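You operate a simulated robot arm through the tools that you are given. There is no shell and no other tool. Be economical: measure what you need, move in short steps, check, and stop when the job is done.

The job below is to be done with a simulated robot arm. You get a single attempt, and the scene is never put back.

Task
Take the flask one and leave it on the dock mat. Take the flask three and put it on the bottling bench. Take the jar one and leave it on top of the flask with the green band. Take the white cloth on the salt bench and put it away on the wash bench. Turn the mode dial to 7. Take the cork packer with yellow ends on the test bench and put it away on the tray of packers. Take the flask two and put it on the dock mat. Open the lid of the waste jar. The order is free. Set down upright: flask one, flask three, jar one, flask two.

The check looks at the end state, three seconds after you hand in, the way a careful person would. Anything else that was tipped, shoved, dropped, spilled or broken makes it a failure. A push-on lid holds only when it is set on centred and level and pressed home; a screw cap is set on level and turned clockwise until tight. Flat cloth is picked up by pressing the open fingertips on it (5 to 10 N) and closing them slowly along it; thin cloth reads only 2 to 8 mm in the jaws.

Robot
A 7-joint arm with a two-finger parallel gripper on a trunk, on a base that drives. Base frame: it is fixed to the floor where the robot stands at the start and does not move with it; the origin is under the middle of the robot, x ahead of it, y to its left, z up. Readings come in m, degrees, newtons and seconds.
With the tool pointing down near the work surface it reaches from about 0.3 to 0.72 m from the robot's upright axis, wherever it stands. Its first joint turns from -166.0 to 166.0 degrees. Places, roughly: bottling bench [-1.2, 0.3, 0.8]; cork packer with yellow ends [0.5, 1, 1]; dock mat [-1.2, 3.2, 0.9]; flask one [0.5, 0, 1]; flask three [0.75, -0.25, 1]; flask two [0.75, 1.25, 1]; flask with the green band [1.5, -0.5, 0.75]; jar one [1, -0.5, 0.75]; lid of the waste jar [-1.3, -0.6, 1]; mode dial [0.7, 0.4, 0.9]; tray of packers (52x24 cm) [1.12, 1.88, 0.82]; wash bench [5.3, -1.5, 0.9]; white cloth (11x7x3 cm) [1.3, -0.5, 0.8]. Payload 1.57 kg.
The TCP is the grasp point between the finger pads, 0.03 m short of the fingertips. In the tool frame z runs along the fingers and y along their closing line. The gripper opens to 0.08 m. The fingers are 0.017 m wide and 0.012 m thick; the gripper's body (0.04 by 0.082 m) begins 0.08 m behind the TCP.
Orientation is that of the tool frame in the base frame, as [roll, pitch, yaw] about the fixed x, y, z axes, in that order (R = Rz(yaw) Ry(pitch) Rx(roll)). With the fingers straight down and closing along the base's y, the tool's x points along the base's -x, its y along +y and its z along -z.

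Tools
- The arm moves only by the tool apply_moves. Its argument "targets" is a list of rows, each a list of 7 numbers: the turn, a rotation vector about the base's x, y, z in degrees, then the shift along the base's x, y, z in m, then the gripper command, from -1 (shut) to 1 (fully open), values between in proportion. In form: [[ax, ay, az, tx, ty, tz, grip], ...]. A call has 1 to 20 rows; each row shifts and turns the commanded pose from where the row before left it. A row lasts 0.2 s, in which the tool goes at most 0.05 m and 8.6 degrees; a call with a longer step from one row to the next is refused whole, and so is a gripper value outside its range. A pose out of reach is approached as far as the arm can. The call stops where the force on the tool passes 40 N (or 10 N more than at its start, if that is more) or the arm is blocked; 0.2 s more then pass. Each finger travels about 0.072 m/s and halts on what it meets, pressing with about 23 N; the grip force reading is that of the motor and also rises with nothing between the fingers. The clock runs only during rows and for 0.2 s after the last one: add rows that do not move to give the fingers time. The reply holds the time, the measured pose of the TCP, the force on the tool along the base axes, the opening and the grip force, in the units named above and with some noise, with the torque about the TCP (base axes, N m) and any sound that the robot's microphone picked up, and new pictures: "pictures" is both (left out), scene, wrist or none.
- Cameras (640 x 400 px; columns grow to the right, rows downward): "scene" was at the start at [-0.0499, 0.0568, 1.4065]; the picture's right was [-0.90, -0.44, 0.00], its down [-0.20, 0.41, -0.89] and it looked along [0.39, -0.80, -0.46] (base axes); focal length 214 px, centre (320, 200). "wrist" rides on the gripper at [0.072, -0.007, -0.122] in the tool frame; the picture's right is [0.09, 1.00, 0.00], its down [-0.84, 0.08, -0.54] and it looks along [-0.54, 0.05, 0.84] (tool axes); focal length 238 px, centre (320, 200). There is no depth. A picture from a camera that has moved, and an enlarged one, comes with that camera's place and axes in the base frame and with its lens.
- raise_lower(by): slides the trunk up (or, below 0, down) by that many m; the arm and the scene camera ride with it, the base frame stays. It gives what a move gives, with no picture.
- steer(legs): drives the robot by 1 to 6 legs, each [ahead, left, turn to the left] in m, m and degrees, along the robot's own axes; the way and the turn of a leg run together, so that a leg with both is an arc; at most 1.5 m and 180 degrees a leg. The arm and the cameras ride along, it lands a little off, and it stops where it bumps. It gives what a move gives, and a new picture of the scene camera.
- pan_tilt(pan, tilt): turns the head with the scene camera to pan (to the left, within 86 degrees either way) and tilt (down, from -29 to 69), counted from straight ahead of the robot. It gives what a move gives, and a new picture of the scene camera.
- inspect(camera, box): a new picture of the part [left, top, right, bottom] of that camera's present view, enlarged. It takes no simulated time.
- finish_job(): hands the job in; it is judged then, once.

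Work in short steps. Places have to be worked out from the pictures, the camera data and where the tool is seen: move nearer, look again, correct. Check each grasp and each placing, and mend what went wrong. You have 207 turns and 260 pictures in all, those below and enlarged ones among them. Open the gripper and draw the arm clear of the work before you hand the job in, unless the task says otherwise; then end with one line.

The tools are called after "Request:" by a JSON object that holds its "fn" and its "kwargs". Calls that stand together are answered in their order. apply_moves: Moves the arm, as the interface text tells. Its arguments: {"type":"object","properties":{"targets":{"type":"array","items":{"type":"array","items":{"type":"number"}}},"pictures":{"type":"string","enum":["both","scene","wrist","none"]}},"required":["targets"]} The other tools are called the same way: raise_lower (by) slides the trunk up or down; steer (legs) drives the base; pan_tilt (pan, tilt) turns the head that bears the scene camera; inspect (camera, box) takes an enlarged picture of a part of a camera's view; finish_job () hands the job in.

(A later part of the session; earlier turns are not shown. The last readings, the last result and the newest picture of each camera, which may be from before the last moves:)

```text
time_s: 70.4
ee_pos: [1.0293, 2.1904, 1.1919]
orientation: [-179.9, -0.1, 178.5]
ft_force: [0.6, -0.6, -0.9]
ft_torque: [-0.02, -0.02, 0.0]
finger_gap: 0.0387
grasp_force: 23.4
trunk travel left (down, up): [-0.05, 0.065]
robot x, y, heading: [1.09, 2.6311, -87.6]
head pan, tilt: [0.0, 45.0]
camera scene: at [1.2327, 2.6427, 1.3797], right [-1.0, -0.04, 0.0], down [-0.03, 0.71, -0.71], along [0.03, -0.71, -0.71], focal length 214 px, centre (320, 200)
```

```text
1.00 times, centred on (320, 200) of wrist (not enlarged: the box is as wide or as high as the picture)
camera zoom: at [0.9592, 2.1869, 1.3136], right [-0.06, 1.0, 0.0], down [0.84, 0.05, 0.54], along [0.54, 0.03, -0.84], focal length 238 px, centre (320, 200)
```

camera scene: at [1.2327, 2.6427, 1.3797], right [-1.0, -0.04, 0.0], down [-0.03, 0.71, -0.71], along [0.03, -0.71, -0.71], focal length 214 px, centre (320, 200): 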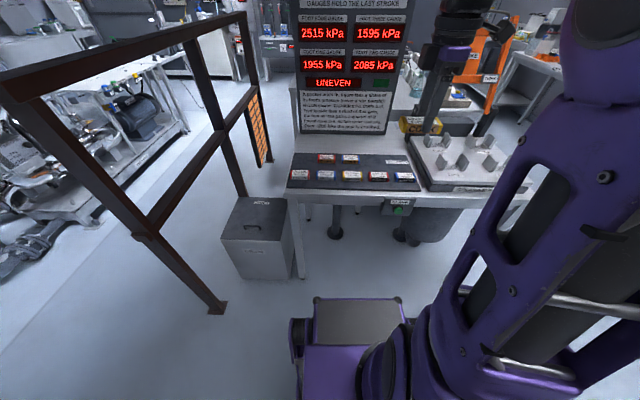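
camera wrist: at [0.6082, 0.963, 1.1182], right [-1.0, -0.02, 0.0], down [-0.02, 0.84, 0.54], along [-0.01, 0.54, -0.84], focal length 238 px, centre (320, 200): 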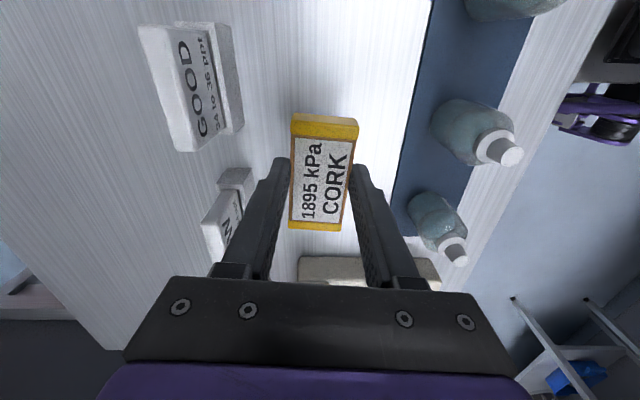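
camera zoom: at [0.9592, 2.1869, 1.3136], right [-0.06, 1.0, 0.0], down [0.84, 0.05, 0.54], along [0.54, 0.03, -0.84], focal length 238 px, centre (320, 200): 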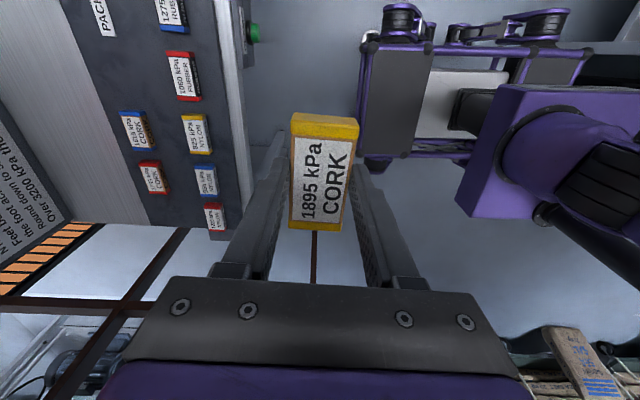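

I zoom in on the tray to choose a free place.

Request:
{"fn": "inspect", "kwargs": {"camera": "scene", "box": [270, 120, 450, 220]}}

```text
3.56 times, centred on (360, 170) of scene
camera zoom: at [1.2327, 2.6427, 1.3797], right [-1.0, -0.04, 0.0], down [-0.03, 0.71, -0.71], along [0.03, -0.71, -0.71], focal length 763 px, centre (178, 307)
```

zoom: 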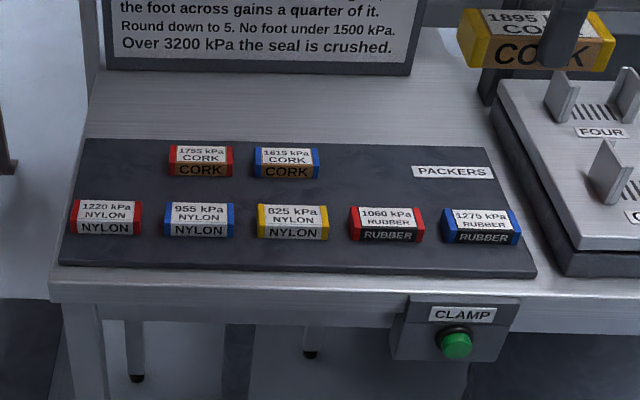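

A free slot remains in the back row at about (1.015, 1.835). I drive 0.12 m closer for reach.

Request:
{"fn": "steer", "kwargs": {"legs": [[0.12, 0, 0]]}}

```text
time_s: 71.6
ee_pos: [1.0326, 2.0721, 1.1921]
orientation: [-179.9, -0.1, 178.0]
ft_force: [-0.4, 0.4, -0.2]
ft_torque: [-0.01, 0.0, 0.0]
finger_gap: 0.0388
grasp_force: 22.9
trunk travel left (down, up): [-0.05, 0.065]
robot x, y, heading: [1.098, 2.5088, -87.7]
head pan, tilt: [0.0, 45.0]
camera scene: at [1.2375, 2.522, 1.3796], right [-1.0, -0.04, 0.0], down [-0.03, 0.71, -0.71], along [0.03, -0.71, -0.71], focal length 214 px, centre (320, 200)
```

scene: 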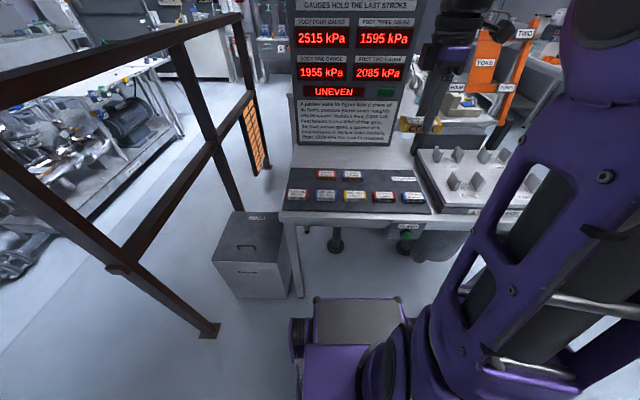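

I move over the slot at z≈0.95 and check.

Request:
{"fn": "apply_moves", "kwargs": {"targets": [[0, 0, 1, -0.002, -0.03, -0.03, -0.3], [0, 0, 1, -0.002, -0.03, -0.03, -0.3], [0, 0, 0, -0.002, -0.03, -0.03, -0.3], [0, 0, 0, -0.002, -0.03, -0.03, -0.3], [0, 0, 0, -0.002, -0.03, -0.03, -0.3], [0, 0, 0, -0.002, -0.03, -0.03, -0.3], [0, 0, 0, -0.002, -0.03, -0.03, -0.3], [0, 0, 0, -0.003, -0.027, -0.03, -0.3]], "pictures": "both"}}

Request:
{"fn": "inspect", "kwargs": {"camera": "scene", "box": [270, 120, 450, 220]}}

```text
time_s: 73.4
ee_pos: [1.0172, 1.8354, 0.9495]
orientation: [-180.0, 0.0, -179.9]
ft_force: [0.2, 1.1, -0.1]
ft_torque: [-0.02, 0.01, -0.02]
finger_gap: 0.0389
grasp_force: 23.0
trunk travel left (down, up): [-0.05, 0.065]
robot x, y, heading: [1.0955, 2.512, -87.9]
head pan, tilt: [0.0, 45.0]
camera scene: at [1.2375, 2.5221, 1.3797], right [-1.0, -0.04, 0.0], down [-0.03, 0.71, -0.71], along [0.03, -0.71, -0.71], focal length 214 px, centre (320, 200)
camera wrist: at [0.9469, 1.8303, 1.07], right [-0.09, 1.0, 0.0], down [0.84, 0.08, 0.54], along [0.54, 0.05, -0.84], focal length 238 px, centre (320, 200)
```

scene: 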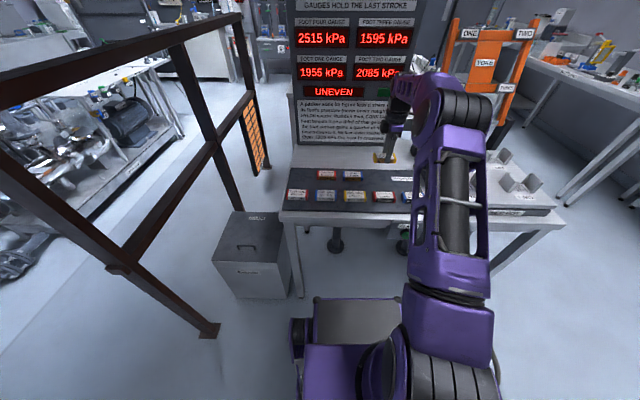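
wrist: 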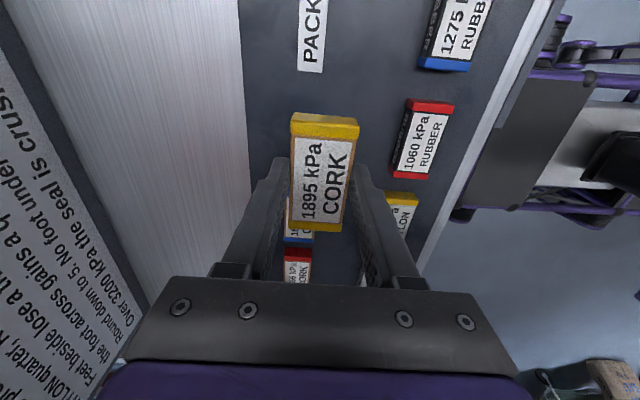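

```text
3.56 times, centred on (360, 170) of scene
camera zoom: at [1.2375, 2.5221, 1.3797], right [-1.0, -0.04, 0.0], down [-0.03, 0.71, -0.71], along [0.03, -0.71, -0.71], focal length 763 px, centre (178, 307)
```

zoom: 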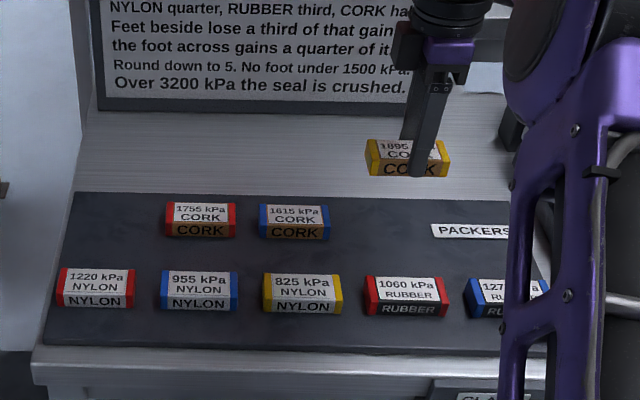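

Placement looks good. I lower in small steps until contact.

Request:
{"fn": "apply_moves", "kwargs": {"targets": [[0, 0, 0, 0, 0.004, -0.04, -0.3], [0, 0, 0, 0, 0, -0.02, -0.3], [0, 0, 0, 0, 0, -0.01, -0.3], [0, 0, 0, 0, 0, 0, -0.3]], "pictures": "wrist"}}

```text
time_s: 74.4
ee_pos: [1.016, 1.8371, 0.8802]
orientation: [-179.9, 0.1, -179.9]
ft_force: [0.0, 0.6, -0.7]
ft_torque: [-0.02, 0.01, 0.03]
finger_gap: 0.0389
grasp_force: 23.2
trunk travel left (down, up): [-0.05, 0.065]
robot x, y, heading: [1.0995, 2.5091, -87.9]
head pan, tilt: [0.0, 45.0]
camera wrist: at [0.9457, 1.8307, 1.0024], right [-0.09, 1.0, 0.0], down [0.84, 0.08, 0.54], along [0.54, 0.05, -0.84], focal length 238 px, centre (320, 200)
```

wrist: 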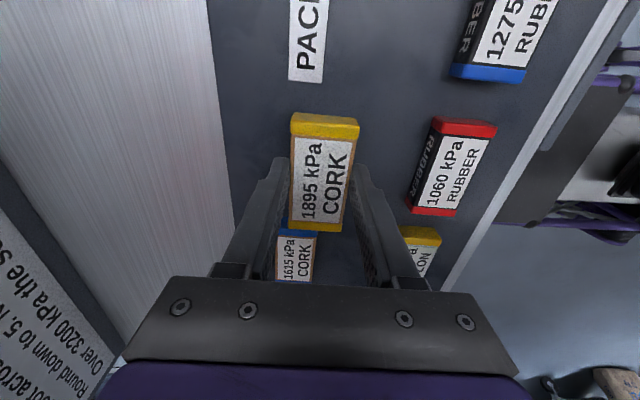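

Request:
{"fn": "apply_moves", "kwargs": {"targets": [[0, 0, 0, 0, 0, -0.008, -0.3], [0, 0, 0, 0, 0, -0.006, -0.3], [0, 0, 0, 0, 0, -0.006, -0.3], [0, 0, 0, 0, 0, 0, -0.3]], "pictures": "wrist"}}

```text
time_s: 75.4
ee_pos: [1.0167, 1.8367, 0.862]
orientation: [-179.9, 0.0, -179.9]
ft_force: [0.5, -0.9, -0.4]
ft_torque: [0.03, 0.01, 0.01]
finger_gap: 0.0388
grasp_force: 23.1
trunk travel left (down, up): [-0.05, 0.065]
robot x, y, heading: [1.0986, 2.5105, -87.9]
head pan, tilt: [0.0, 45.0]
camera wrist: at [0.9458, 1.8309, 0.9839], right [-0.09, 1.0, 0.0], down [0.84, 0.08, 0.54], along [0.54, 0.05, -0.84], focal length 238 px, centre (320, 200)
```

wrist: 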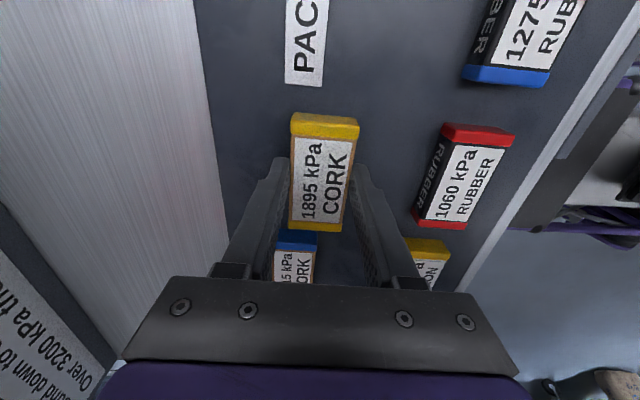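

Still no contact; I continue downward.

Request:
{"fn": "apply_moves", "kwargs": {"targets": [[0, 0, 0, -0.004, 0, -0.004, -0.3], [0, 0, 0, 0, 0, -0.004, -0.3], [0, 0, 0, 0, 0, -0.004, -0.3], [0, 0, 0, 0, 0, -0.004, -0.3], [0, 0, 0, 0, 0, 0, -0.3]], "pictures": "none"}}

```text
time_s: 76.6
ee_pos: [1.0113, 1.8364, 0.8475]
orientation: [-179.6, -0.1, -179.9]
ft_force: [0.3, 1.7, 12.4]
ft_torque: [0.17, -0.16, 0.01]
finger_gap: 0.039
grasp_force: 22.9
trunk travel left (down, up): [-0.05, 0.065]
robot x, y, heading: [1.0991, 2.5081, -88.0]
head pan, tilt: [0.0, 45.0]
```

Contact at 0.8475. I release and rise, then check.

Request:
{"fn": "apply_moves", "kwargs": {"targets": [[0, 0, 0, 0, 0, 0.002, 0.1], [0, 0, 0, 0, 0, 0, 0.4], [0, 0, 0, 0, 0, 0, 0.6], [0, 0, 0, 0, 0, 0.03, 0.6], [0, 0, 0, 0, 0, 0.05, 0.6], [0, 0, 0, 0, 0.02, 0.045, 0.6], [0, 0, 0, 0, 0.02, 0.045, 0.6], [0, 0, 0, 0, 0.02, 0.045, 0.6]], "pictures": "wrist"}}

```text
time_s: 78.4
ee_pos: [1.0103, 1.8955, 1.0624]
orientation: [180.0, 0.1, -180.0]
ft_force: [-0.3, 0.7, 0.2]
ft_torque: [0.01, 0.01, -0.01]
finger_gap: 0.0639
grasp_force: 0.1
trunk travel left (down, up): [-0.05, 0.065]
robot x, y, heading: [1.0995, 2.5103, -87.6]
head pan, tilt: [0.0, 45.0]
camera wrist: at [0.9396, 1.8908, 1.1847], right [-0.09, 1.0, 0.0], down [0.84, 0.08, 0.54], along [0.54, 0.05, -0.84], focal length 238 px, centre (320, 200)
```

wrist: 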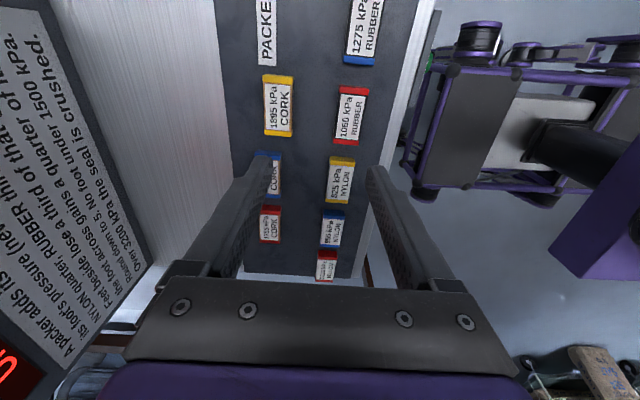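

The packer lies on the tray. I retract the arm and drive back around to face flask two on the test bench.

Request:
{"fn": "apply_moves", "kwargs": {"targets": [[0, 0, 0, 0, 0.045, 0.02, 1], [0, 0, 0, 0, 0.045, 0.02, 1], [0, 0, 0, 0, 0.045, 0.02, 1], [0, 0, 0, 0, 0.045, 0.02, 1], [0, 0, 0, 0, 0, 0.03, 1], [0, 0, 0, 0, 0, 0.03, 1]], "pictures": "none"}}

Request:
{"fn": "steer", "kwargs": {"legs": [[-0.15, 0, 0], [0, 0, 88], [-1.36, 0, 0], [0, -1.4, 0], [0.25, 0, 0]]}}

Request:
{"fn": "inspect", "kwargs": {"camera": "scene", "box": [200, 50, 440, 200]}}

```text
time_s: 79.8
ee_pos: [1.0128, 2.0783, 1.204]
orientation: [180.0, 0.1, -179.8]
ft_force: [-0.2, 1.1, 0.3]
ft_torque: [0.03, 0.01, 0.01]
finger_gap: 0.08
grasp_force: 0.0
trunk travel left (down, up): [-0.05, 0.065]
robot x, y, heading: [1.0982, 2.5151, -87.9]
head pan, tilt: [0.0, 45.0]
```

```text
time_s: 106.0
ee_pos: [0.3421, 1.1596, 1.2022]
orientation: [-179.9, 0.0, -95.3]
ft_force: [1.0, 0.1, -0.3]
ft_torque: [0.02, -0.02, 0.01]
finger_gap: 0.0799
grasp_force: 0.1
trunk travel left (down, up): [-0.05, 0.065]
robot x, y, heading: [-0.0793, 1.2864, -3.2]
head pan, tilt: [0.0, 45.0]
camera scene: at [-0.0796, 1.425, 1.3796], right [-0.06, -1.0, 0.0], down [-0.71, 0.04, -0.71], along [0.71, -0.04, -0.71], focal length 214 px, centre (320, 200)
```

scene: 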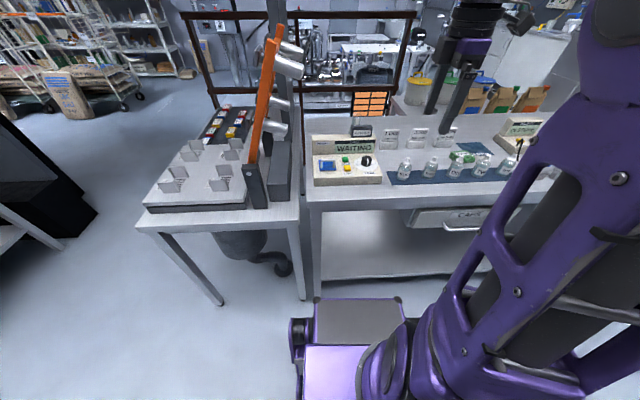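

```text
2.67 times, centred on (320, 125) of scene
camera zoom: at [-0.0796, 1.425, 1.3796], right [-0.06, -1.0, 0.0], down [-0.71, 0.04, -0.71], along [0.71, -0.04, -0.71], focal length 572 px, centre (320, 400)
```

zoom: 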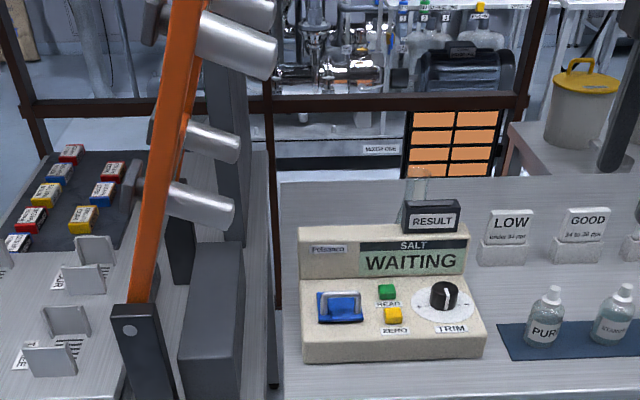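

Flask two stands behind the RESULT printer. I turn the tool to close along y and look from above with the wrist camera.

Request:
{"fn": "apply_moves", "kwargs": {"targets": [[0, 0, -8.5, 0.02, 0.006, 0.005, 1], [0, 0, -8.5, 0.02, 0.006, 0.005, 1], [0, 0, -8.5, 0.02, 0.006, 0.005, 1], [0, 0, -8.5, 0.02, 0.006, 0.005, 1], [0, 0, -8.5, 0.02, 0.006, 0.005, 1], [0, 0, -8.5, 0.02, 0.006, 0, 1], [0, 0, -8.5, 0.02, 0.006, 0, 1], [0, 0, -8.5, 0.02, 0.006, 0, 1], [0, 0, -8.5, 0.02, 0.006, 0, 1], [0, 0, -8.5, 0.02, 0.006, 0, 1]], "pictures": "wrist"}}

Request:
{"fn": "inspect", "kwargs": {"camera": "wrist", "box": [200, 120, 440, 280]}}

```text
time_s: 108.2
ee_pos: [0.5183, 1.2169, 1.2218]
orientation: [-179.9, 0.2, -174.8]
ft_force: [-0.4, 0.3, 0.1]
ft_torque: [-0.02, 0.01, 0.01]
finger_gap: 0.0799
grasp_force: 0.1
out of reach, approached as far as the arm can: row 9, 10
trunk travel left (down, up): [-0.05, 0.065]
robot x, y, heading: [-0.0802, 1.2831, -3.4]
head pan, tilt: [0.0, 45.0]
camera wrist: at [0.448, 1.2047, 1.3437], right [-0.18, 0.98, 0.0], down [0.82, 0.15, 0.54], along [0.54, 0.1, -0.84], focal length 238 px, centre (320, 200)
```

wrist: 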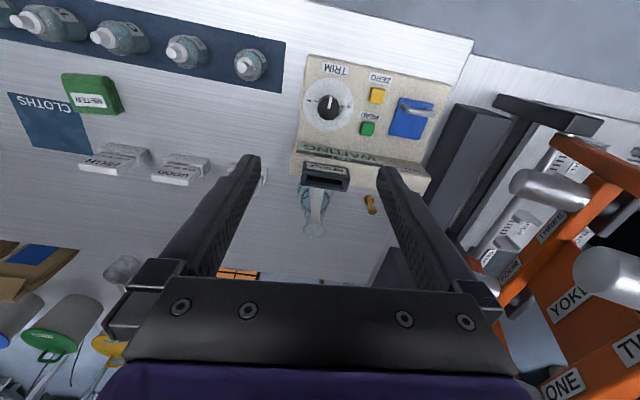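

```text
2.50 times, centred on (320, 200) of wrist
camera zoom: at [0.448, 1.2047, 1.3437], right [-0.18, 0.98, 0.0], down [0.82, 0.15, 0.54], along [0.54, 0.1, -0.84], focal length 596 px, centre (320, 200)
```

zoom: 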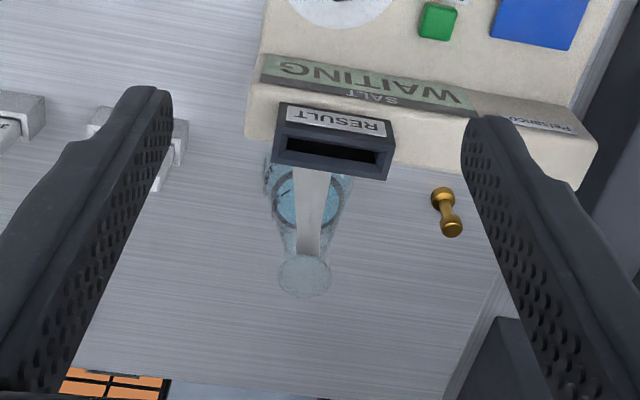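

Flask two stands at about (0.735, 1.244), top z≈1.00, close behind the printer. I drive 0.085 m ahead and straighten the heading.

Request:
{"fn": "steer", "kwargs": {"legs": [[0.085, -0.03, 3.4]]}}

Request:
{"fn": "apply_moves", "kwargs": {"targets": [[0, -5, 0, 0.02, 0.004, 0.0, 0.6], [0, -5, 0, 0.02, 0.004, -0.01, 0.6], [0, -5, 0, 0.02, 0.004, -0.01, 0.6], [0, 0, 0, 0.01, 0.003, -0.01, 0.6], [0, 0, 0, 0, 0, 0, 0.6]], "pictures": "wrist"}}

```text
time_s: 109.3
ee_pos: [0.6062, 1.2186, 1.2222]
orientation: [-179.9, 0.1, -171.4]
ft_force: [0.0, -0.1, 0.1]
ft_torque: [-0.01, 0.01, -0.02]
finger_gap: 0.08
grasp_force: 0.0
trunk travel left (down, up): [-0.05, 0.065]
robot x, y, heading: [0.0112, 1.2525, -0.0]
head pan, tilt: [0.0, 45.0]
camera scene: at [-0.001, 1.3918, 1.3796], right [0.0, -1.0, 0.0], down [-0.71, 0.0, -0.71], along [0.71, 0.0, -0.71], focal length 214 px, centre (320, 200)
```

scene: 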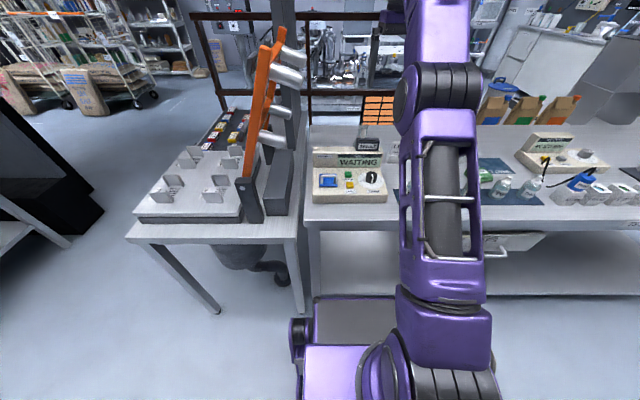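

```text
time_s: 110.5
ee_pos: [0.6788, 1.2324, 1.1922]
orientation: [-177.6, 15.1, -171.0]
ft_force: [-0.1, 0.1, 0.0]
ft_torque: [0.02, 0.0, 0.01]
finger_gap: 0.0639
grasp_force: 0.1
trunk travel left (down, up): [-0.05, 0.065]
robot x, y, heading: [0.0091, 1.2514, -0.0]
head pan, tilt: [0.0, 45.0]
camera wrist: at [0.5812, 1.2165, 1.291], right [-0.23, 0.97, -0.06], down [0.65, 0.2, 0.74], along [0.73, 0.13, -0.67], focal length 238 px, centre (320, 200)
```

wrist: 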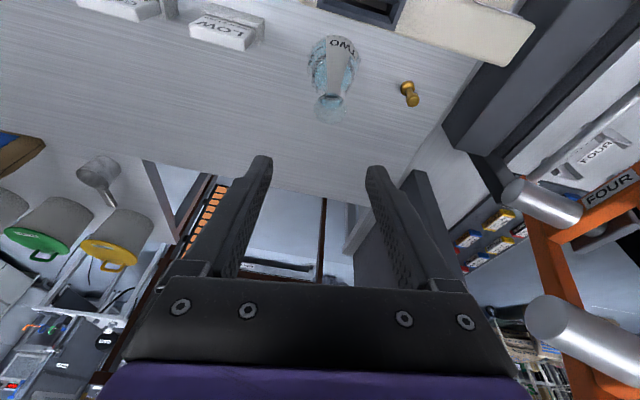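

Request:
{"fn": "inspect", "kwargs": {"camera": "wrist", "box": [260, 0, 440, 120]}}

```text
3.33 times, centred on (350, 60) of wrist
camera zoom: at [0.5812, 1.2165, 1.291], right [-0.23, 0.97, -0.06], down [0.65, 0.2, 0.74], along [0.73, 0.13, -0.67], focal length 794 px, centre (220, 667)
```

zoom: 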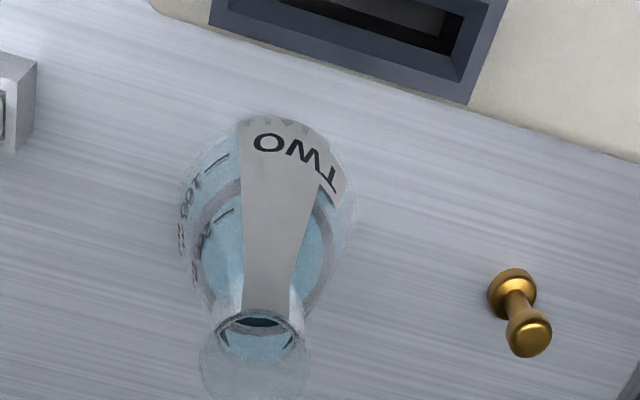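

Base circle and rim give flask two at (0.708, 1.243), rim z≈1.037. That is reachable with the tool straight down, so I undo the tilt, square the yaw and go above it.

Request:
{"fn": "apply_moves", "kwargs": {"targets": [[0, 5, 0, 0.01, 0.003, -0.01, 0.6], [0, 5, 0, 0.01, 0.003, -0.01, 0.6], [0, 5, 0, 0.009, 0.004, -0.01, 0.6], [0, 0, -8.5, 0, 0, -0.015, 0.6], [0, 0, 0, 0, 0, -0.015, 0.6], [0, 0, 0, 0, 0, 0, 0.6]], "pictures": "both"}}

```text
time_s: 111.9
ee_pos: [0.6554, 1.2415, 1.1128]
orientation: [-179.9, 0.2, -180.0]
ft_force: [0.1, 0.4, 0.4]
ft_torque: [-0.01, -0.02, -0.03]
finger_gap: 0.0641
grasp_force: 0.2
out of reach, approached as far as the arm can: row 1, 2, 3
trunk travel left (down, up): [-0.05, 0.065]
robot x, y, heading: [0.004, 1.2498, 0.1]
head pan, tilt: [0.0, 45.0]
camera scene: at [-0.0009, 1.3918, 1.3796], right [0.0, -1.0, 0.0], down [-0.71, 0.0, -0.71], along [0.71, 0.0, -0.71], focal length 214 px, centre (320, 200)
camera wrist: at [0.5836, 1.2355, 1.2342], right [-0.09, 1.0, 0.0], down [0.83, 0.08, 0.54], along [0.54, 0.05, -0.84], focal length 238 px, centre (320, 200)
```

scene: 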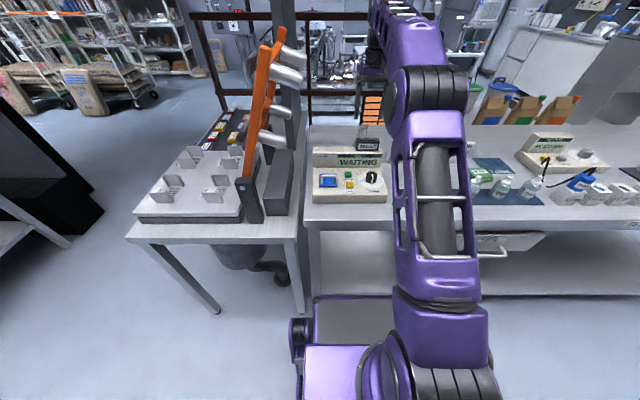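
wrist: 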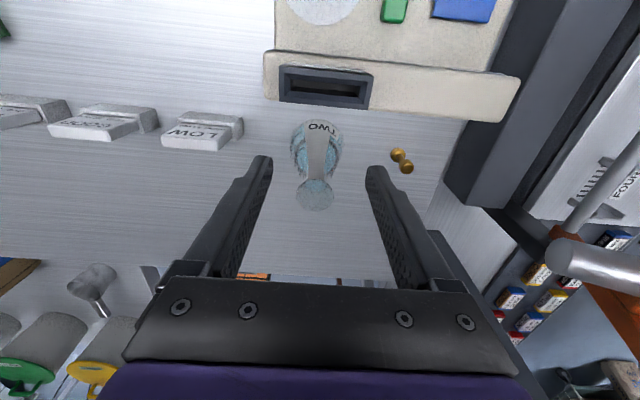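

At this height the arm falls short, so I raise the trunk 0.06 m for more reach, then go on.

Request:
{"fn": "raise_lower", "kwargs": {"by": 0.06}}

Request:
{"fn": "apply_moves", "kwargs": {"targets": [[0, 0, 0, 0.02, 0.001, -0.01, 0.6], [0, 0, 0, 0.02, 0, -0.02, 0.6], [0, 0, 0, 0.012, 0, -0.02, 0.6], [0, 0, 0, 0, 0, -0.01, 0.6], [0, 0, 0, 0, 0, 0, 0.6]], "pictures": "wrist"}}

```text
time_s: 112.9
ee_pos: [0.6541, 1.2416, 1.172]
orientation: [-179.8, 0.2, -179.9]
ft_force: [0.3, -1.0, 0.3]
ft_torque: [-0.03, 0.02, 0.01]
finger_gap: 0.0641
grasp_force: 0.0
trunk travel left (down, up): [-0.11, 0.005]
robot x, y, heading: [0.008, 1.253, -0.0]
head pan, tilt: [0.0, 45.0]
```

```text
time_s: 114.1
ee_pos: [0.6978, 1.2403, 1.1082]
orientation: [-180.0, 0.1, -179.9]
ft_force: [0.6, 0.5, -0.5]
ft_torque: [0.0, -0.03, 0.03]
finger_gap: 0.0637
grasp_force: 0.0
out of reach, approached as far as the arm can: row 2, 3
trunk travel left (down, up): [-0.11, 0.005]
robot x, y, heading: [0.0064, 1.2511, 0.0]
head pan, tilt: [0.0, 45.0]
camera wrist: at [0.6275, 1.2352, 1.2295], right [-0.09, 1.0, 0.0], down [0.84, 0.08, 0.54], along [0.54, 0.05, -0.84], focal length 238 px, centre (320, 200)
```

wrist: 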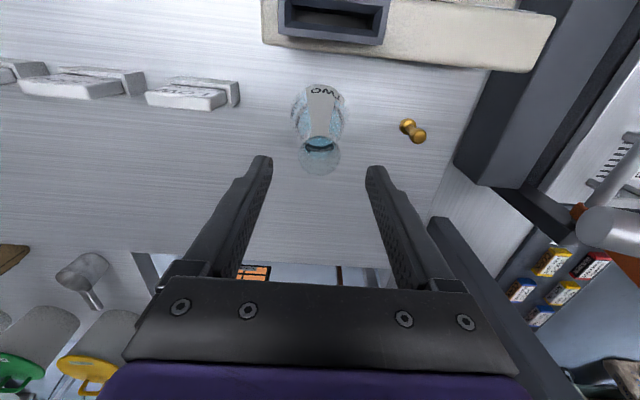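

Rim at (0.706, 1.242). I descend over the neck with a small correction.

Request:
{"fn": "apply_moves", "kwargs": {"targets": [[0, 0, 0, 0.004, 0.001, -0.03, 0.6], [0, 0, 0, 0.004, 0.001, -0.03, 0.6], [0, 0, 0, 0, 0, -0.02, 0.6], [0, 0, 0, 0, 0, -0.012, 0.6], [0, 0, 0, 0, 0, 0, 0.6]], "pictures": "wrist"}}

```text
time_s: 115.3
ee_pos: [0.7231, 1.2432, 1.0222]
orientation: [-179.9, -0.1, -179.9]
ft_force: [0.1, 0.3, -0.1]
ft_torque: [0.01, -0.03, -0.01]
finger_gap: 0.0639
grasp_force: 0.0
out of reach, approached as far as the arm can: row 1, 3
trunk travel left (down, up): [-0.11, 0.005]
robot x, y, heading: [0.0082, 1.2531, -0.1]
head pan, tilt: [0.0, 45.0]
camera wrist: at [0.652, 1.238, 1.1432], right [-0.09, 1.0, 0.0], down [0.84, 0.08, 0.54], along [0.54, 0.05, -0.84], focal length 238 px, centre (320, 200)
```

wrist: 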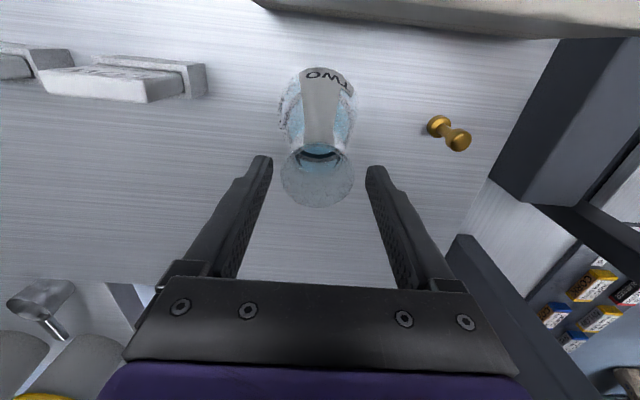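

The lowered arm caught up to x=0.723; I move back 15 mm and slightly lower before closing.

Request:
{"fn": "apply_moves", "kwargs": {"targets": [[0, 0, 0, -0.008, 0, 0, 0.6], [0, 0, 0, -0.008, 0, -0.006, 0.6], [0, 0, 0, 0, 0, 0, 0.6]], "pictures": "wrist"}}

```text
time_s: 116.1
ee_pos: [0.7242, 1.2416, 1.018]
orientation: [-179.9, 0.2, -179.9]
ft_force: [0.0, -0.5, 0.5]
ft_torque: [-0.01, -0.01, 0.01]
finger_gap: 0.0637
grasp_force: 0.1
out of reach, approached as far as the arm can: row 1, 2
trunk travel left (down, up): [-0.11, 0.005]
robot x, y, heading: [0.0095, 1.2548, -0.0]
head pan, tilt: [0.0, 45.0]
camera wrist: at [0.6527, 1.2367, 1.14], right [-0.09, 1.0, 0.0], down [0.84, 0.08, 0.54], along [0.54, 0.05, -0.84], focal length 238 px, centre (320, 200)
```

wrist: 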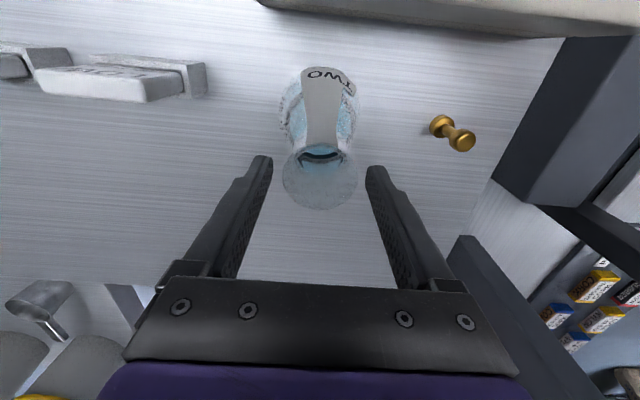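

Request:
{"fn": "apply_moves", "kwargs": {"targets": [[0, 0, 0, -0.01, 0, 0, 0.6], [0, 0, 0, -0.01, 0, 0, 0.6], [0, 0, 0, 0, 0, 0, 0.6]], "pictures": "wrist"}}

```text
time_s: 116.9
ee_pos: [0.7218, 1.2425, 1.023]
orientation: [-179.9, 0.1, -179.9]
ft_force: [-0.4, -0.7, -0.2]
ft_torque: [-0.01, -0.01, 0.01]
finger_gap: 0.0639
grasp_force: 0.1
out of reach, approached as far as the arm can: row 1, 2
trunk travel left (down, up): [-0.11, 0.005]
robot x, y, heading: [0.0034, 1.2524, 0.2]
head pan, tilt: [0.0, 45.0]
camera wrist: at [0.6517, 1.2367, 1.1446], right [-0.09, 1.0, 0.0], down [0.84, 0.08, 0.54], along [0.54, 0.05, -0.84], focal length 238 px, centre (320, 200)
```

wrist: 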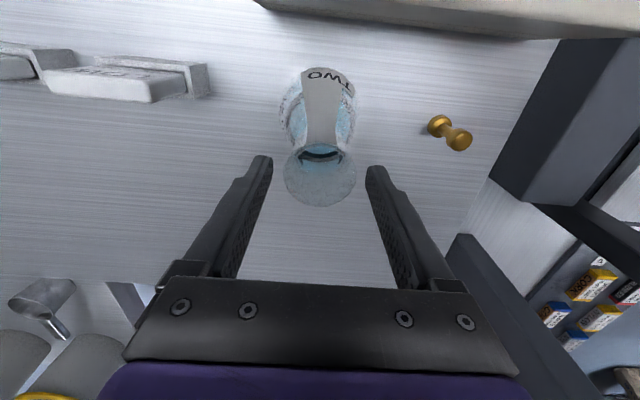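

The command ran ahead of the arm; by my tally it stands at x 0.732, z 1.034. I correct by -0.026 in x and -0.021 in z.

Request:
{"fn": "apply_moves", "kwargs": {"targets": [[0, 0, 0, -0.013, 0, 0, 0.6], [0, 0, 0, -0.013, 0, -0.01, 0.6], [0, 0, 0, 0, 0, -0.008, 0.6], [0, 0, 0, 0, 0, 0, 0.6]], "pictures": "wrist"}}

```text
time_s: 117.9
ee_pos: [0.7236, 1.2412, 1.0132]
orientation: [-179.9, 0.0, -179.8]
ft_force: [-0.5, -1.0, -0.3]
ft_torque: [0.04, 0.02, 0.02]
finger_gap: 0.0639
grasp_force: 0.1
out of reach, approached as far as the arm can: row 1, 2
trunk travel left (down, up): [-0.11, 0.005]
robot x, y, heading: [0.007, 1.2496, -0.1]
head pan, tilt: [0.0, 45.0]
camera wrist: at [0.6537, 1.2365, 1.1351], right [-0.09, 1.0, 0.0], down [0.84, 0.08, 0.54], along [0.54, 0.05, -0.84], focal length 238 px, centre (320, 200)
```

wrist: 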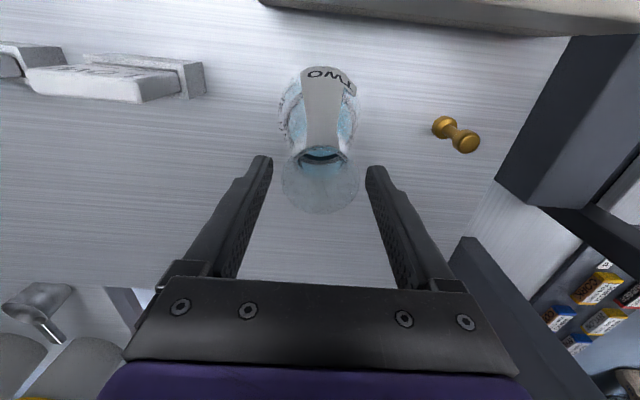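

Now the command is tracked. I step back 16 mm onto the neck.

Request:
{"fn": "apply_moves", "kwargs": {"targets": [[0, 0, 0, -0.008, 0.001, 0, 0.6], [0, 0, 0, -0.008, 0, 0, 0.6], [0, 0, 0, 0, 0, 0, 0.6]], "pictures": "wrist"}}

```text
time_s: 118.7
ee_pos: [0.7236, 1.2442, 1.0174]
orientation: [-179.8, 0.2, -179.9]
ft_force: [0.6, 0.1, 0.2]
ft_torque: [0.0, 0.02, 0.01]
finger_gap: 0.0639
grasp_force: 0.2
out of reach, approached as far as the arm can: row 1, 2
trunk travel left (down, up): [-0.11, 0.005]
robot x, y, heading: [0.0125, 1.2533, -0.2]
head pan, tilt: [0.0, 45.0]
camera wrist: at [0.6529, 1.2372, 1.1395], right [-0.09, 1.0, 0.0], down [0.84, 0.08, 0.54], along [0.54, 0.05, -0.84], focal length 238 px, centre (320, 200)
```

wrist: 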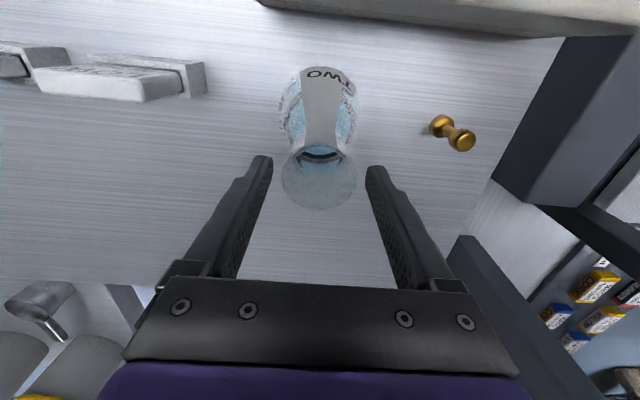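

Request:
{"fn": "apply_moves", "kwargs": {"targets": [[0, 0, 0, -0.01, 0, 0, 0.6], [0, 0, 0, -0.01, 0, 0, 0.6], [0, 0, 0, -0.01, 0, 0, 0.6], [0, 0, 0, -0.01, 0, 0, 0.6], [0, 0, 0, 0, 0, 0, 0.6]], "pictures": "wrist"}}

```text
time_s: 119.9
ee_pos: [0.7226, 1.2421, 1.0218]
orientation: [-179.8, 0.1, -179.9]
ft_force: [-0.2, -0.5, 0.3]
ft_torque: [0.0, 0.05, 0.03]
finger_gap: 0.0636
grasp_force: 0.0
out of reach, approached as far as the arm can: row 1, 2, 3, 4
trunk travel left (down, up): [-0.11, 0.005]
robot x, y, heading: [0.0072, 1.2558, 0.2]
head pan, tilt: [0.0, 45.0]
camera wrist: at [0.6522, 1.237, 1.1425], right [-0.09, 1.0, 0.0], down [0.84, 0.08, 0.54], along [0.54, 0.05, -0.84], focal length 238 px, centre (320, 200)
```

wrist: 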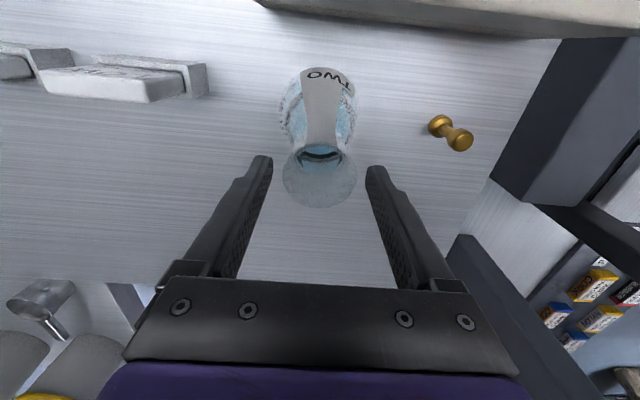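

The arm seems stuck at its reach limit; I rise clear of the flask to regain a well-tracked command.

Request:
{"fn": "apply_moves", "kwargs": {"targets": [[0, 0, 0, 0, 0, 0.03, 0.6], [0, 0, 0, 0, 0, 0.03, 0.6], [0, 0, 0, 0, 0, 0.03, 0.6], [0, 0, 0, 0, 0, 0.0, 0.6]], "pictures": "none"}}

```text
time_s: 120.9
ee_pos: [0.7039, 1.2446, 1.0927]
orientation: [-180.0, 0.3, -179.9]
ft_force: [-0.3, -0.1, -0.2]
ft_torque: [0.01, -0.01, -0.02]
finger_gap: 0.0641
grasp_force: 0.0
out of reach, approached as far as the arm can: row 1, 2, 3
trunk travel left (down, up): [-0.11, 0.005]
robot x, y, heading: [0.01, 1.2531, -0.2]
head pan, tilt: [0.0, 45.0]
```

Request:
{"fn": "apply_moves", "kwargs": {"targets": [[0, 0, 0, -0.03, 0, 0, 0.6], [0, 0, 0, -0.03, 0, 0, 0.6], [0, 0, 0, -0.03, 0, 0, 0.6]], "pictures": "none"}}

```text
time_s: 121.7
ee_pos: [0.6932, 1.2417, 1.121]
orientation: [-179.9, 0.1, -179.8]
ft_force: [-0.6, -0.8, -1.0]
ft_torque: [-0.02, 0.02, 0.0]
finger_gap: 0.0642
grasp_force: 0.0
out of reach, approached as far as the arm can: row 1, 2, 3
trunk travel left (down, up): [-0.11, 0.005]
robot x, y, heading: [0.006, 1.2498, -0.1]
head pan, tilt: [0.0, 45.0]
```

Request:
{"fn": "apply_moves", "kwargs": {"targets": [[0, 0, 0, -0.045, 0, 0, 0.6], [0, 0, 0, -0.045, 0, 0, 0.6], [0, 0, 0, -0.045, 0, 0, 0.6], [0, 0, 0, -0.045, 0, 0, 0.6]], "pictures": "none"}}

```text
time_s: 122.7
ee_pos: [0.6725, 1.2406, 1.1703]
orientation: [-179.8, 0.1, -180.0]
ft_force: [0.1, 0.6, 0.3]
ft_torque: [0.01, 0.02, -0.02]
finger_gap: 0.064
grasp_force: 0.0
out of reach, approached as far as the arm can: row 1, 2, 3, 4
trunk travel left (down, up): [-0.11, 0.005]
robot x, y, heading: [0.01, 1.2536, 0.2]
head pan, tilt: [0.0, 45.0]
```

I take a look at the arm's posture.

Request:
{"fn": "pan_tilt", "kwargs": {"pan": -15, "tilt": 20}}

```text
time_s: 123.6
ee_pos: [0.6718, 1.2406, 1.1696]
orientation: [-179.9, 0.1, -180.0]
ft_force: [-0.1, -0.5, -0.1]
ft_torque: [0.02, 0.0, 0.01]
finger_gap: 0.0641
grasp_force: 0.1
trunk travel left (down, up): [-0.11, 0.005]
robot x, y, heading: [0.0077, 1.2524, 0.2]
head pan, tilt: [-15.0, 20.0]
camera scene: at [0.0077, 1.3677, 1.4782], right [-0.26, -0.97, 0.0], down [-0.33, 0.09, -0.94], along [0.91, -0.24, -0.34], focal length 214 px, centre (320, 200)
```

scene: 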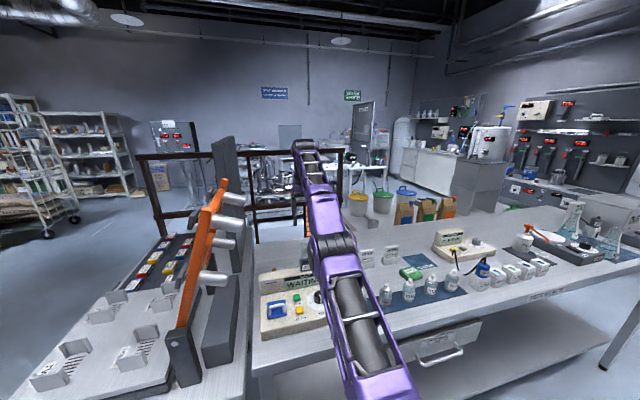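

The elbow is stretched straight. I keep commanding backward (safe at this height) until it tracks.

Request:
{"fn": "apply_moves", "kwargs": {"targets": [[0, 0, 0, -0.045, 0, 0, 0.6], [0, 0, 0, -0.045, 0, 0, 0.6], [0, 0, 0, -0.045, 0, 0, 0.6], [0, 0, 0, -0.045, 0, 0, 0.6], [0, 0, 0, -0.045, 0, 0, 0.6], [0, 0, 0, 0, 0, 0, 0.6]], "pictures": "none"}}

```text
time_s: 125.0
ee_pos: [0.6601, 1.2347, 1.1976]
orientation: [-179.9, 0.2, -179.9]
ft_force: [-0.7, -0.1, 0.3]
ft_torque: [0.01, 0.03, 0.02]
finger_gap: 0.0639
grasp_force: 0.0
out of reach, approached as far as the arm can: row 1, 2, 3, 4, 5
trunk travel left (down, up): [-0.11, 0.005]
robot x, y, heading: [0.0101, 1.253, -0.2]
head pan, tilt: [-15.0, 20.0]
```

Request:
{"fn": "apply_moves", "kwargs": {"targets": [[0, -8, 0, 0, 0, 0, 0.6], [0, -8, 0, 0, 0, 0, 0.6], [0, 0, 0, 0, 0, 0, 0.6]], "pictures": "none"}}

```text
time_s: 125.8
ee_pos: [0.7112, 1.233, 1.2244]
orientation: [-179.8, 16.2, -179.9]
ft_force: [-0.1, -0.6, -0.4]
ft_torque: [0.03, 0.04, 0.01]
finger_gap: 0.0638
grasp_force: 0.0
out of reach, approached as far as the arm can: row 1, 2
trunk travel left (down, up): [-0.11, 0.005]
robot x, y, heading: [0.0039, 1.2534, -0.1]
head pan, tilt: [-15.0, 20.0]
```

Request:
{"fn": "raise_lower", "kwargs": {"by": -0.01}}

Request:
{"fn": "apply_moves", "kwargs": {"targets": [[0, 0, 0, -0.02, 0, 0.03, 0.6], [0, 0, 0, -0.03, 0, 0.03, 0.6], [0, 0, 0, -0.03, 0, 0.03, 0.6]], "pictures": "none"}}

```text
time_s: 126.4
ee_pos: [0.71, 1.2321, 1.2146]
orientation: [-179.9, 16.1, -180.0]
ft_force: [0.0, 0.0, 0.1]
ft_torque: [0.01, 0.02, 0.01]
finger_gap: 0.0639
grasp_force: 0.1
trunk travel left (down, up): [-0.1, 0.015]
robot x, y, heading: [0.0062, 1.2517, -0.1]
head pan, tilt: [-15.0, 20.0]
```

```text
time_s: 127.2
ee_pos: [0.6414, 1.2335, 1.3168]
orientation: [-179.9, 15.9, -179.9]
ft_force: [0.3, -0.3, -0.2]
ft_torque: [0.0, 0.0, 0.0]
finger_gap: 0.0638
grasp_force: 0.0
out of reach, approached as far as the arm can: row 2, 3
trunk travel left (down, up): [-0.1, 0.015]
robot x, y, heading: [0.0062, 1.2529, -0.2]
head pan, tilt: [-15.0, 20.0]
```

A trunk move re-syncs the command. I repeat that and move straight back only.

Request:
{"fn": "raise_lower", "kwargs": {"by": 0.01}}

Request:
{"fn": "apply_moves", "kwargs": {"targets": [[0, 0, 0, -0.03, 0, -0.01, 0.6], [0, 0, 0, -0.04, 0, -0.01, 0.6], [0, 0, 0, -0.04, 0, -0.01, 0.6]], "pictures": "none"}}

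```text
time_s: 127.8
ee_pos: [0.6429, 1.234, 1.3258]
orientation: [-179.8, 15.9, -179.9]
ft_force: [0.0, -0.2, 0.2]
ft_torque: [-0.02, 0.0, -0.01]
finger_gap: 0.064
grasp_force: 0.0
trunk travel left (down, up): [-0.11, 0.005]
robot x, y, heading: [0.0095, 1.2531, -0.1]
head pan, tilt: [-15.0, 20.0]
```

```text
time_s: 128.6
ee_pos: [0.6298, 1.2337, 1.3398]
orientation: [-180.0, 15.8, -179.9]
ft_force: [0.7, 0.0, -0.1]
ft_torque: [0.02, 0.01, 0.02]
finger_gap: 0.0642
grasp_force: 0.1
out of reach, approached as far as the arm can: row 1, 2, 3
trunk travel left (down, up): [-0.11, 0.005]
robot x, y, heading: [0.0067, 1.2491, -0.2]
head pan, tilt: [-15.0, 20.0]
```

The elbow is straight; I pull back exactly along the arm's line (back and down), after a re-sync.

Request:
{"fn": "raise_lower", "kwargs": {"by": -0.01}}

Request:
{"fn": "apply_moves", "kwargs": {"targets": [[0, 0, 0, -0.01, 0, -0.01, 0.6], [0, 0, 0, -0.03, 0, -0.03, 0.6], [0, 0, 0, -0.03, 0, -0.03, 0.6], [0, 0, 0, 0, 0, 0, 0.6], [0, 0, 0, 0, 0, 0, 0.6]], "pictures": "none"}}

```text
time_s: 129.1
ee_pos: [0.6302, 1.2339, 1.33]
orientation: [-179.9, 15.8, -179.9]
ft_force: [0.2, 0.3, 0.2]
ft_torque: [-0.02, 0.01, 0.0]
finger_gap: 0.0643
grasp_force: 0.1
trunk travel left (down, up): [-0.1, 0.015]
robot x, y, heading: [0.0114, 1.2498, -0.1]
head pan, tilt: [-15.0, 20.0]
```

```text
time_s: 130.3
ee_pos: [0.6295, 1.2337, 1.3294]
orientation: [-179.9, 15.7, -179.9]
ft_force: [-0.2, 0.6, 0.3]
ft_torque: [0.01, 0.0, 0.0]
finger_gap: 0.0641
grasp_force: 0.0
out of reach, approached as far as the arm can: row 1, 2, 3
trunk travel left (down, up): [-0.1, 0.015]
robot x, y, heading: [0.0079, 1.2556, 0.2]
head pan, tilt: [-15.0, 20.0]
```

Request:
{"fn": "apply_moves", "kwargs": {"targets": [[0, 8, 8, 0, -0.04, 0, 0.6], [0, 8, 8, 0, -0.04, 0, 0.6], [0, 4, 8, 0, -0.04, 0, 0.6], [0, 0, 8, 0, -0.04, 0, 0.6], [0, 0, 8, 0, -0.04, 0, 0.6], [0, 0, 0, 0, 0, 0, 0.6]], "pictures": "none"}}

```text
refused: row 1 steps farther than a row can; nothing moved
```

Request:
{"fn": "apply_moves", "kwargs": {"targets": [[0, 0, 8, 0, -0.03, 0, 0.6], [0, 0, 8, 0, -0.03, 0, 0.6], [0, 0, 8, 0, -0.03, 0, 0.6], [0, 0, 8, 0, -0.03, 0, 0.6], [0, 0, 0, 0, 0, 0, 0.6]], "pictures": "none"}}

```text
time_s: 131.5
ee_pos: [0.6055, 1.1181, 1.3131]
orientation: [-179.9, 15.7, -147.8]
ft_force: [0.1, -0.7, 0.2]
ft_torque: [0.02, 0.01, -0.01]
finger_gap: 0.0641
grasp_force: 0.0
out of reach, approached as far as the arm can: row 2, 3, 4
trunk travel left (down, up): [-0.1, 0.015]
robot x, y, heading: [0.0114, 1.2512, -0.1]
head pan, tilt: [-15.0, 20.0]
```

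Request:
{"fn": "raise_lower", "kwargs": {"by": -0.01}}

Request:
{"fn": "apply_moves", "kwargs": {"targets": [[0, 0, -8, -0.005, 0, -0.01, 0.6], [0, 0, -8, -0.02, 0, -0.02, 0.6], [0, 0, -8, -0.03, 0, -0.02, 0.6], [0, 0, -8, -0.03, 0, -0.02, 0.6], [0, 0, 0, 0, 0, 0, 0.6]], "pictures": "none"}}

```text
time_s: 132.1
ee_pos: [0.6062, 1.1186, 1.303]
orientation: [-179.8, 15.8, -147.9]
ft_force: [0.1, -0.2, 0.4]
ft_torque: [0.01, -0.02, 0.0]
finger_gap: 0.0638
grasp_force: 0.2
trunk travel left (down, up): [-0.09, 0.025]
robot x, y, heading: [0.004, 1.2539, -0.1]
head pan, tilt: [-15.0, 20.0]
```

```text
time_s: 133.3
ee_pos: [0.5211, 1.1189, 1.2354]
orientation: [-179.9, 15.9, 180.0]
ft_force: [-0.6, -0.3, 0.7]
ft_torque: [0.0, 0.0, -0.01]
finger_gap: 0.064
grasp_force: 0.0
trunk travel left (down, up): [-0.09, 0.025]
robot x, y, heading: [0.0063, 1.2537, -0.5]
head pan, tilt: [-15.0, 20.0]
```

The arm is free again. I keep this 16° forward tilt, which gives reach to spare, and come over the flask once more.

Request:
{"fn": "raise_lower", "kwargs": {"by": 0.025}}

Request:
{"fn": "apply_moves", "kwargs": {"targets": [[0, 0, 0, 0.0, 0.024, -0.02, 0.6], [0, 0, 0, 0.01, 0.02, -0.02, 0.6], [0, 0, 0, 0.02, 0.02, -0.02, 0.6], [0, 0, 0, 0.03, 0.02, -0.02, 0.6], [0, 0, 0, 0.03, 0.02, -0.02, 0.6], [0, 0, 0, 0.03, 0.02, -0.02, 0.6], [0, 0, 0, 0.03, 0, -0.02, 0.6], [0, 0, 0, 0.013, 0, -0.02, 0.6], [0, 0, 0, 0, 0, 0, 0.6]], "pictures": "wrist"}}

```text
time_s: 134.0
ee_pos: [0.5214, 1.1193, 1.2593]
orientation: [-179.8, 15.8, -179.9]
ft_force: [0.8, -0.5, -1.0]
ft_torque: [0.0, 0.02, 0.02]
finger_gap: 0.0641
grasp_force: 0.0
trunk travel left (down, up): [-0.115, 0.0]
robot x, y, heading: [0.007, 1.2485, 0.0]
head pan, tilt: [-15.0, 20.0]
```

```text
time_s: 136.0
ee_pos: [0.6832, 1.2421, 1.0991]
orientation: [-179.9, 15.8, -179.9]
ft_force: [0.6, 0.6, -0.1]
ft_torque: [-0.03, -0.01, 0.0]
finger_gap: 0.0641
grasp_force: 0.0
trunk travel left (down, up): [-0.115, 0.0]
robot x, y, heading: [0.0097, 1.2532, -0.4]
head pan, tilt: [-15.0, 20.0]
camera wrist: at [0.5831, 1.2356, 1.1966], right [-0.09, 1.0, -0.03], down [0.66, 0.08, 0.75], along [0.75, 0.05, -0.66], focal length 238 px, centre (320, 200)
```

wrist: 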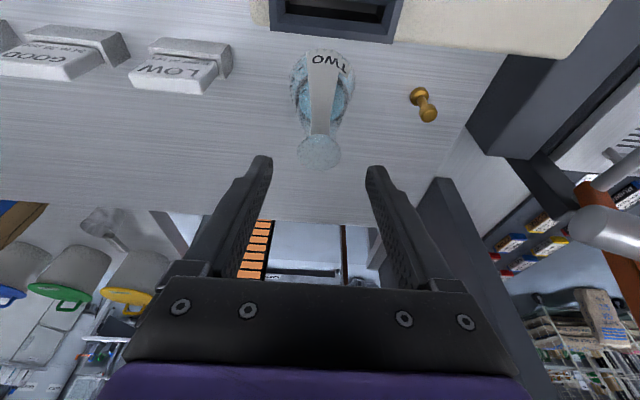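

Request:
{"fn": "apply_moves", "kwargs": {"targets": [[0, 0, 0, 0.008, 0, -0.03, 0.6], [0, 0, 0, 0.008, 0, -0.025, 0.6], [0, 0, 0, 0.006, 0, -0.02, 0.6], [0, 0, 0, 0, 0, -0.012, 0.6], [0, 0, 0, 0, 0, 0, 0.6]], "pictures": "wrist"}}

```text
time_s: 137.2
ee_pos: [0.7073, 1.2412, 1.0116]
orientation: [-179.9, 15.9, -179.9]
ft_force: [-0.5, 0.5, -0.3]
ft_torque: [0.01, 0.04, 0.05]
finger_gap: 0.0641
grasp_force: 0.2
trunk travel left (down, up): [-0.115, 0.0]
robot x, y, heading: [0.0098, 1.2544, -0.2]
head pan, tilt: [-15.0, 20.0]
camera wrist: at [0.6068, 1.2351, 1.1093], right [-0.09, 1.0, -0.03], down [0.66, 0.08, 0.75], along [0.75, 0.05, -0.66], focal length 238 px, centre (320, 200)
```

wrist: 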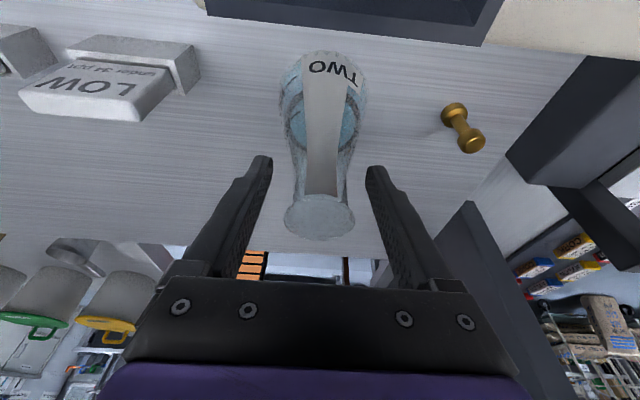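

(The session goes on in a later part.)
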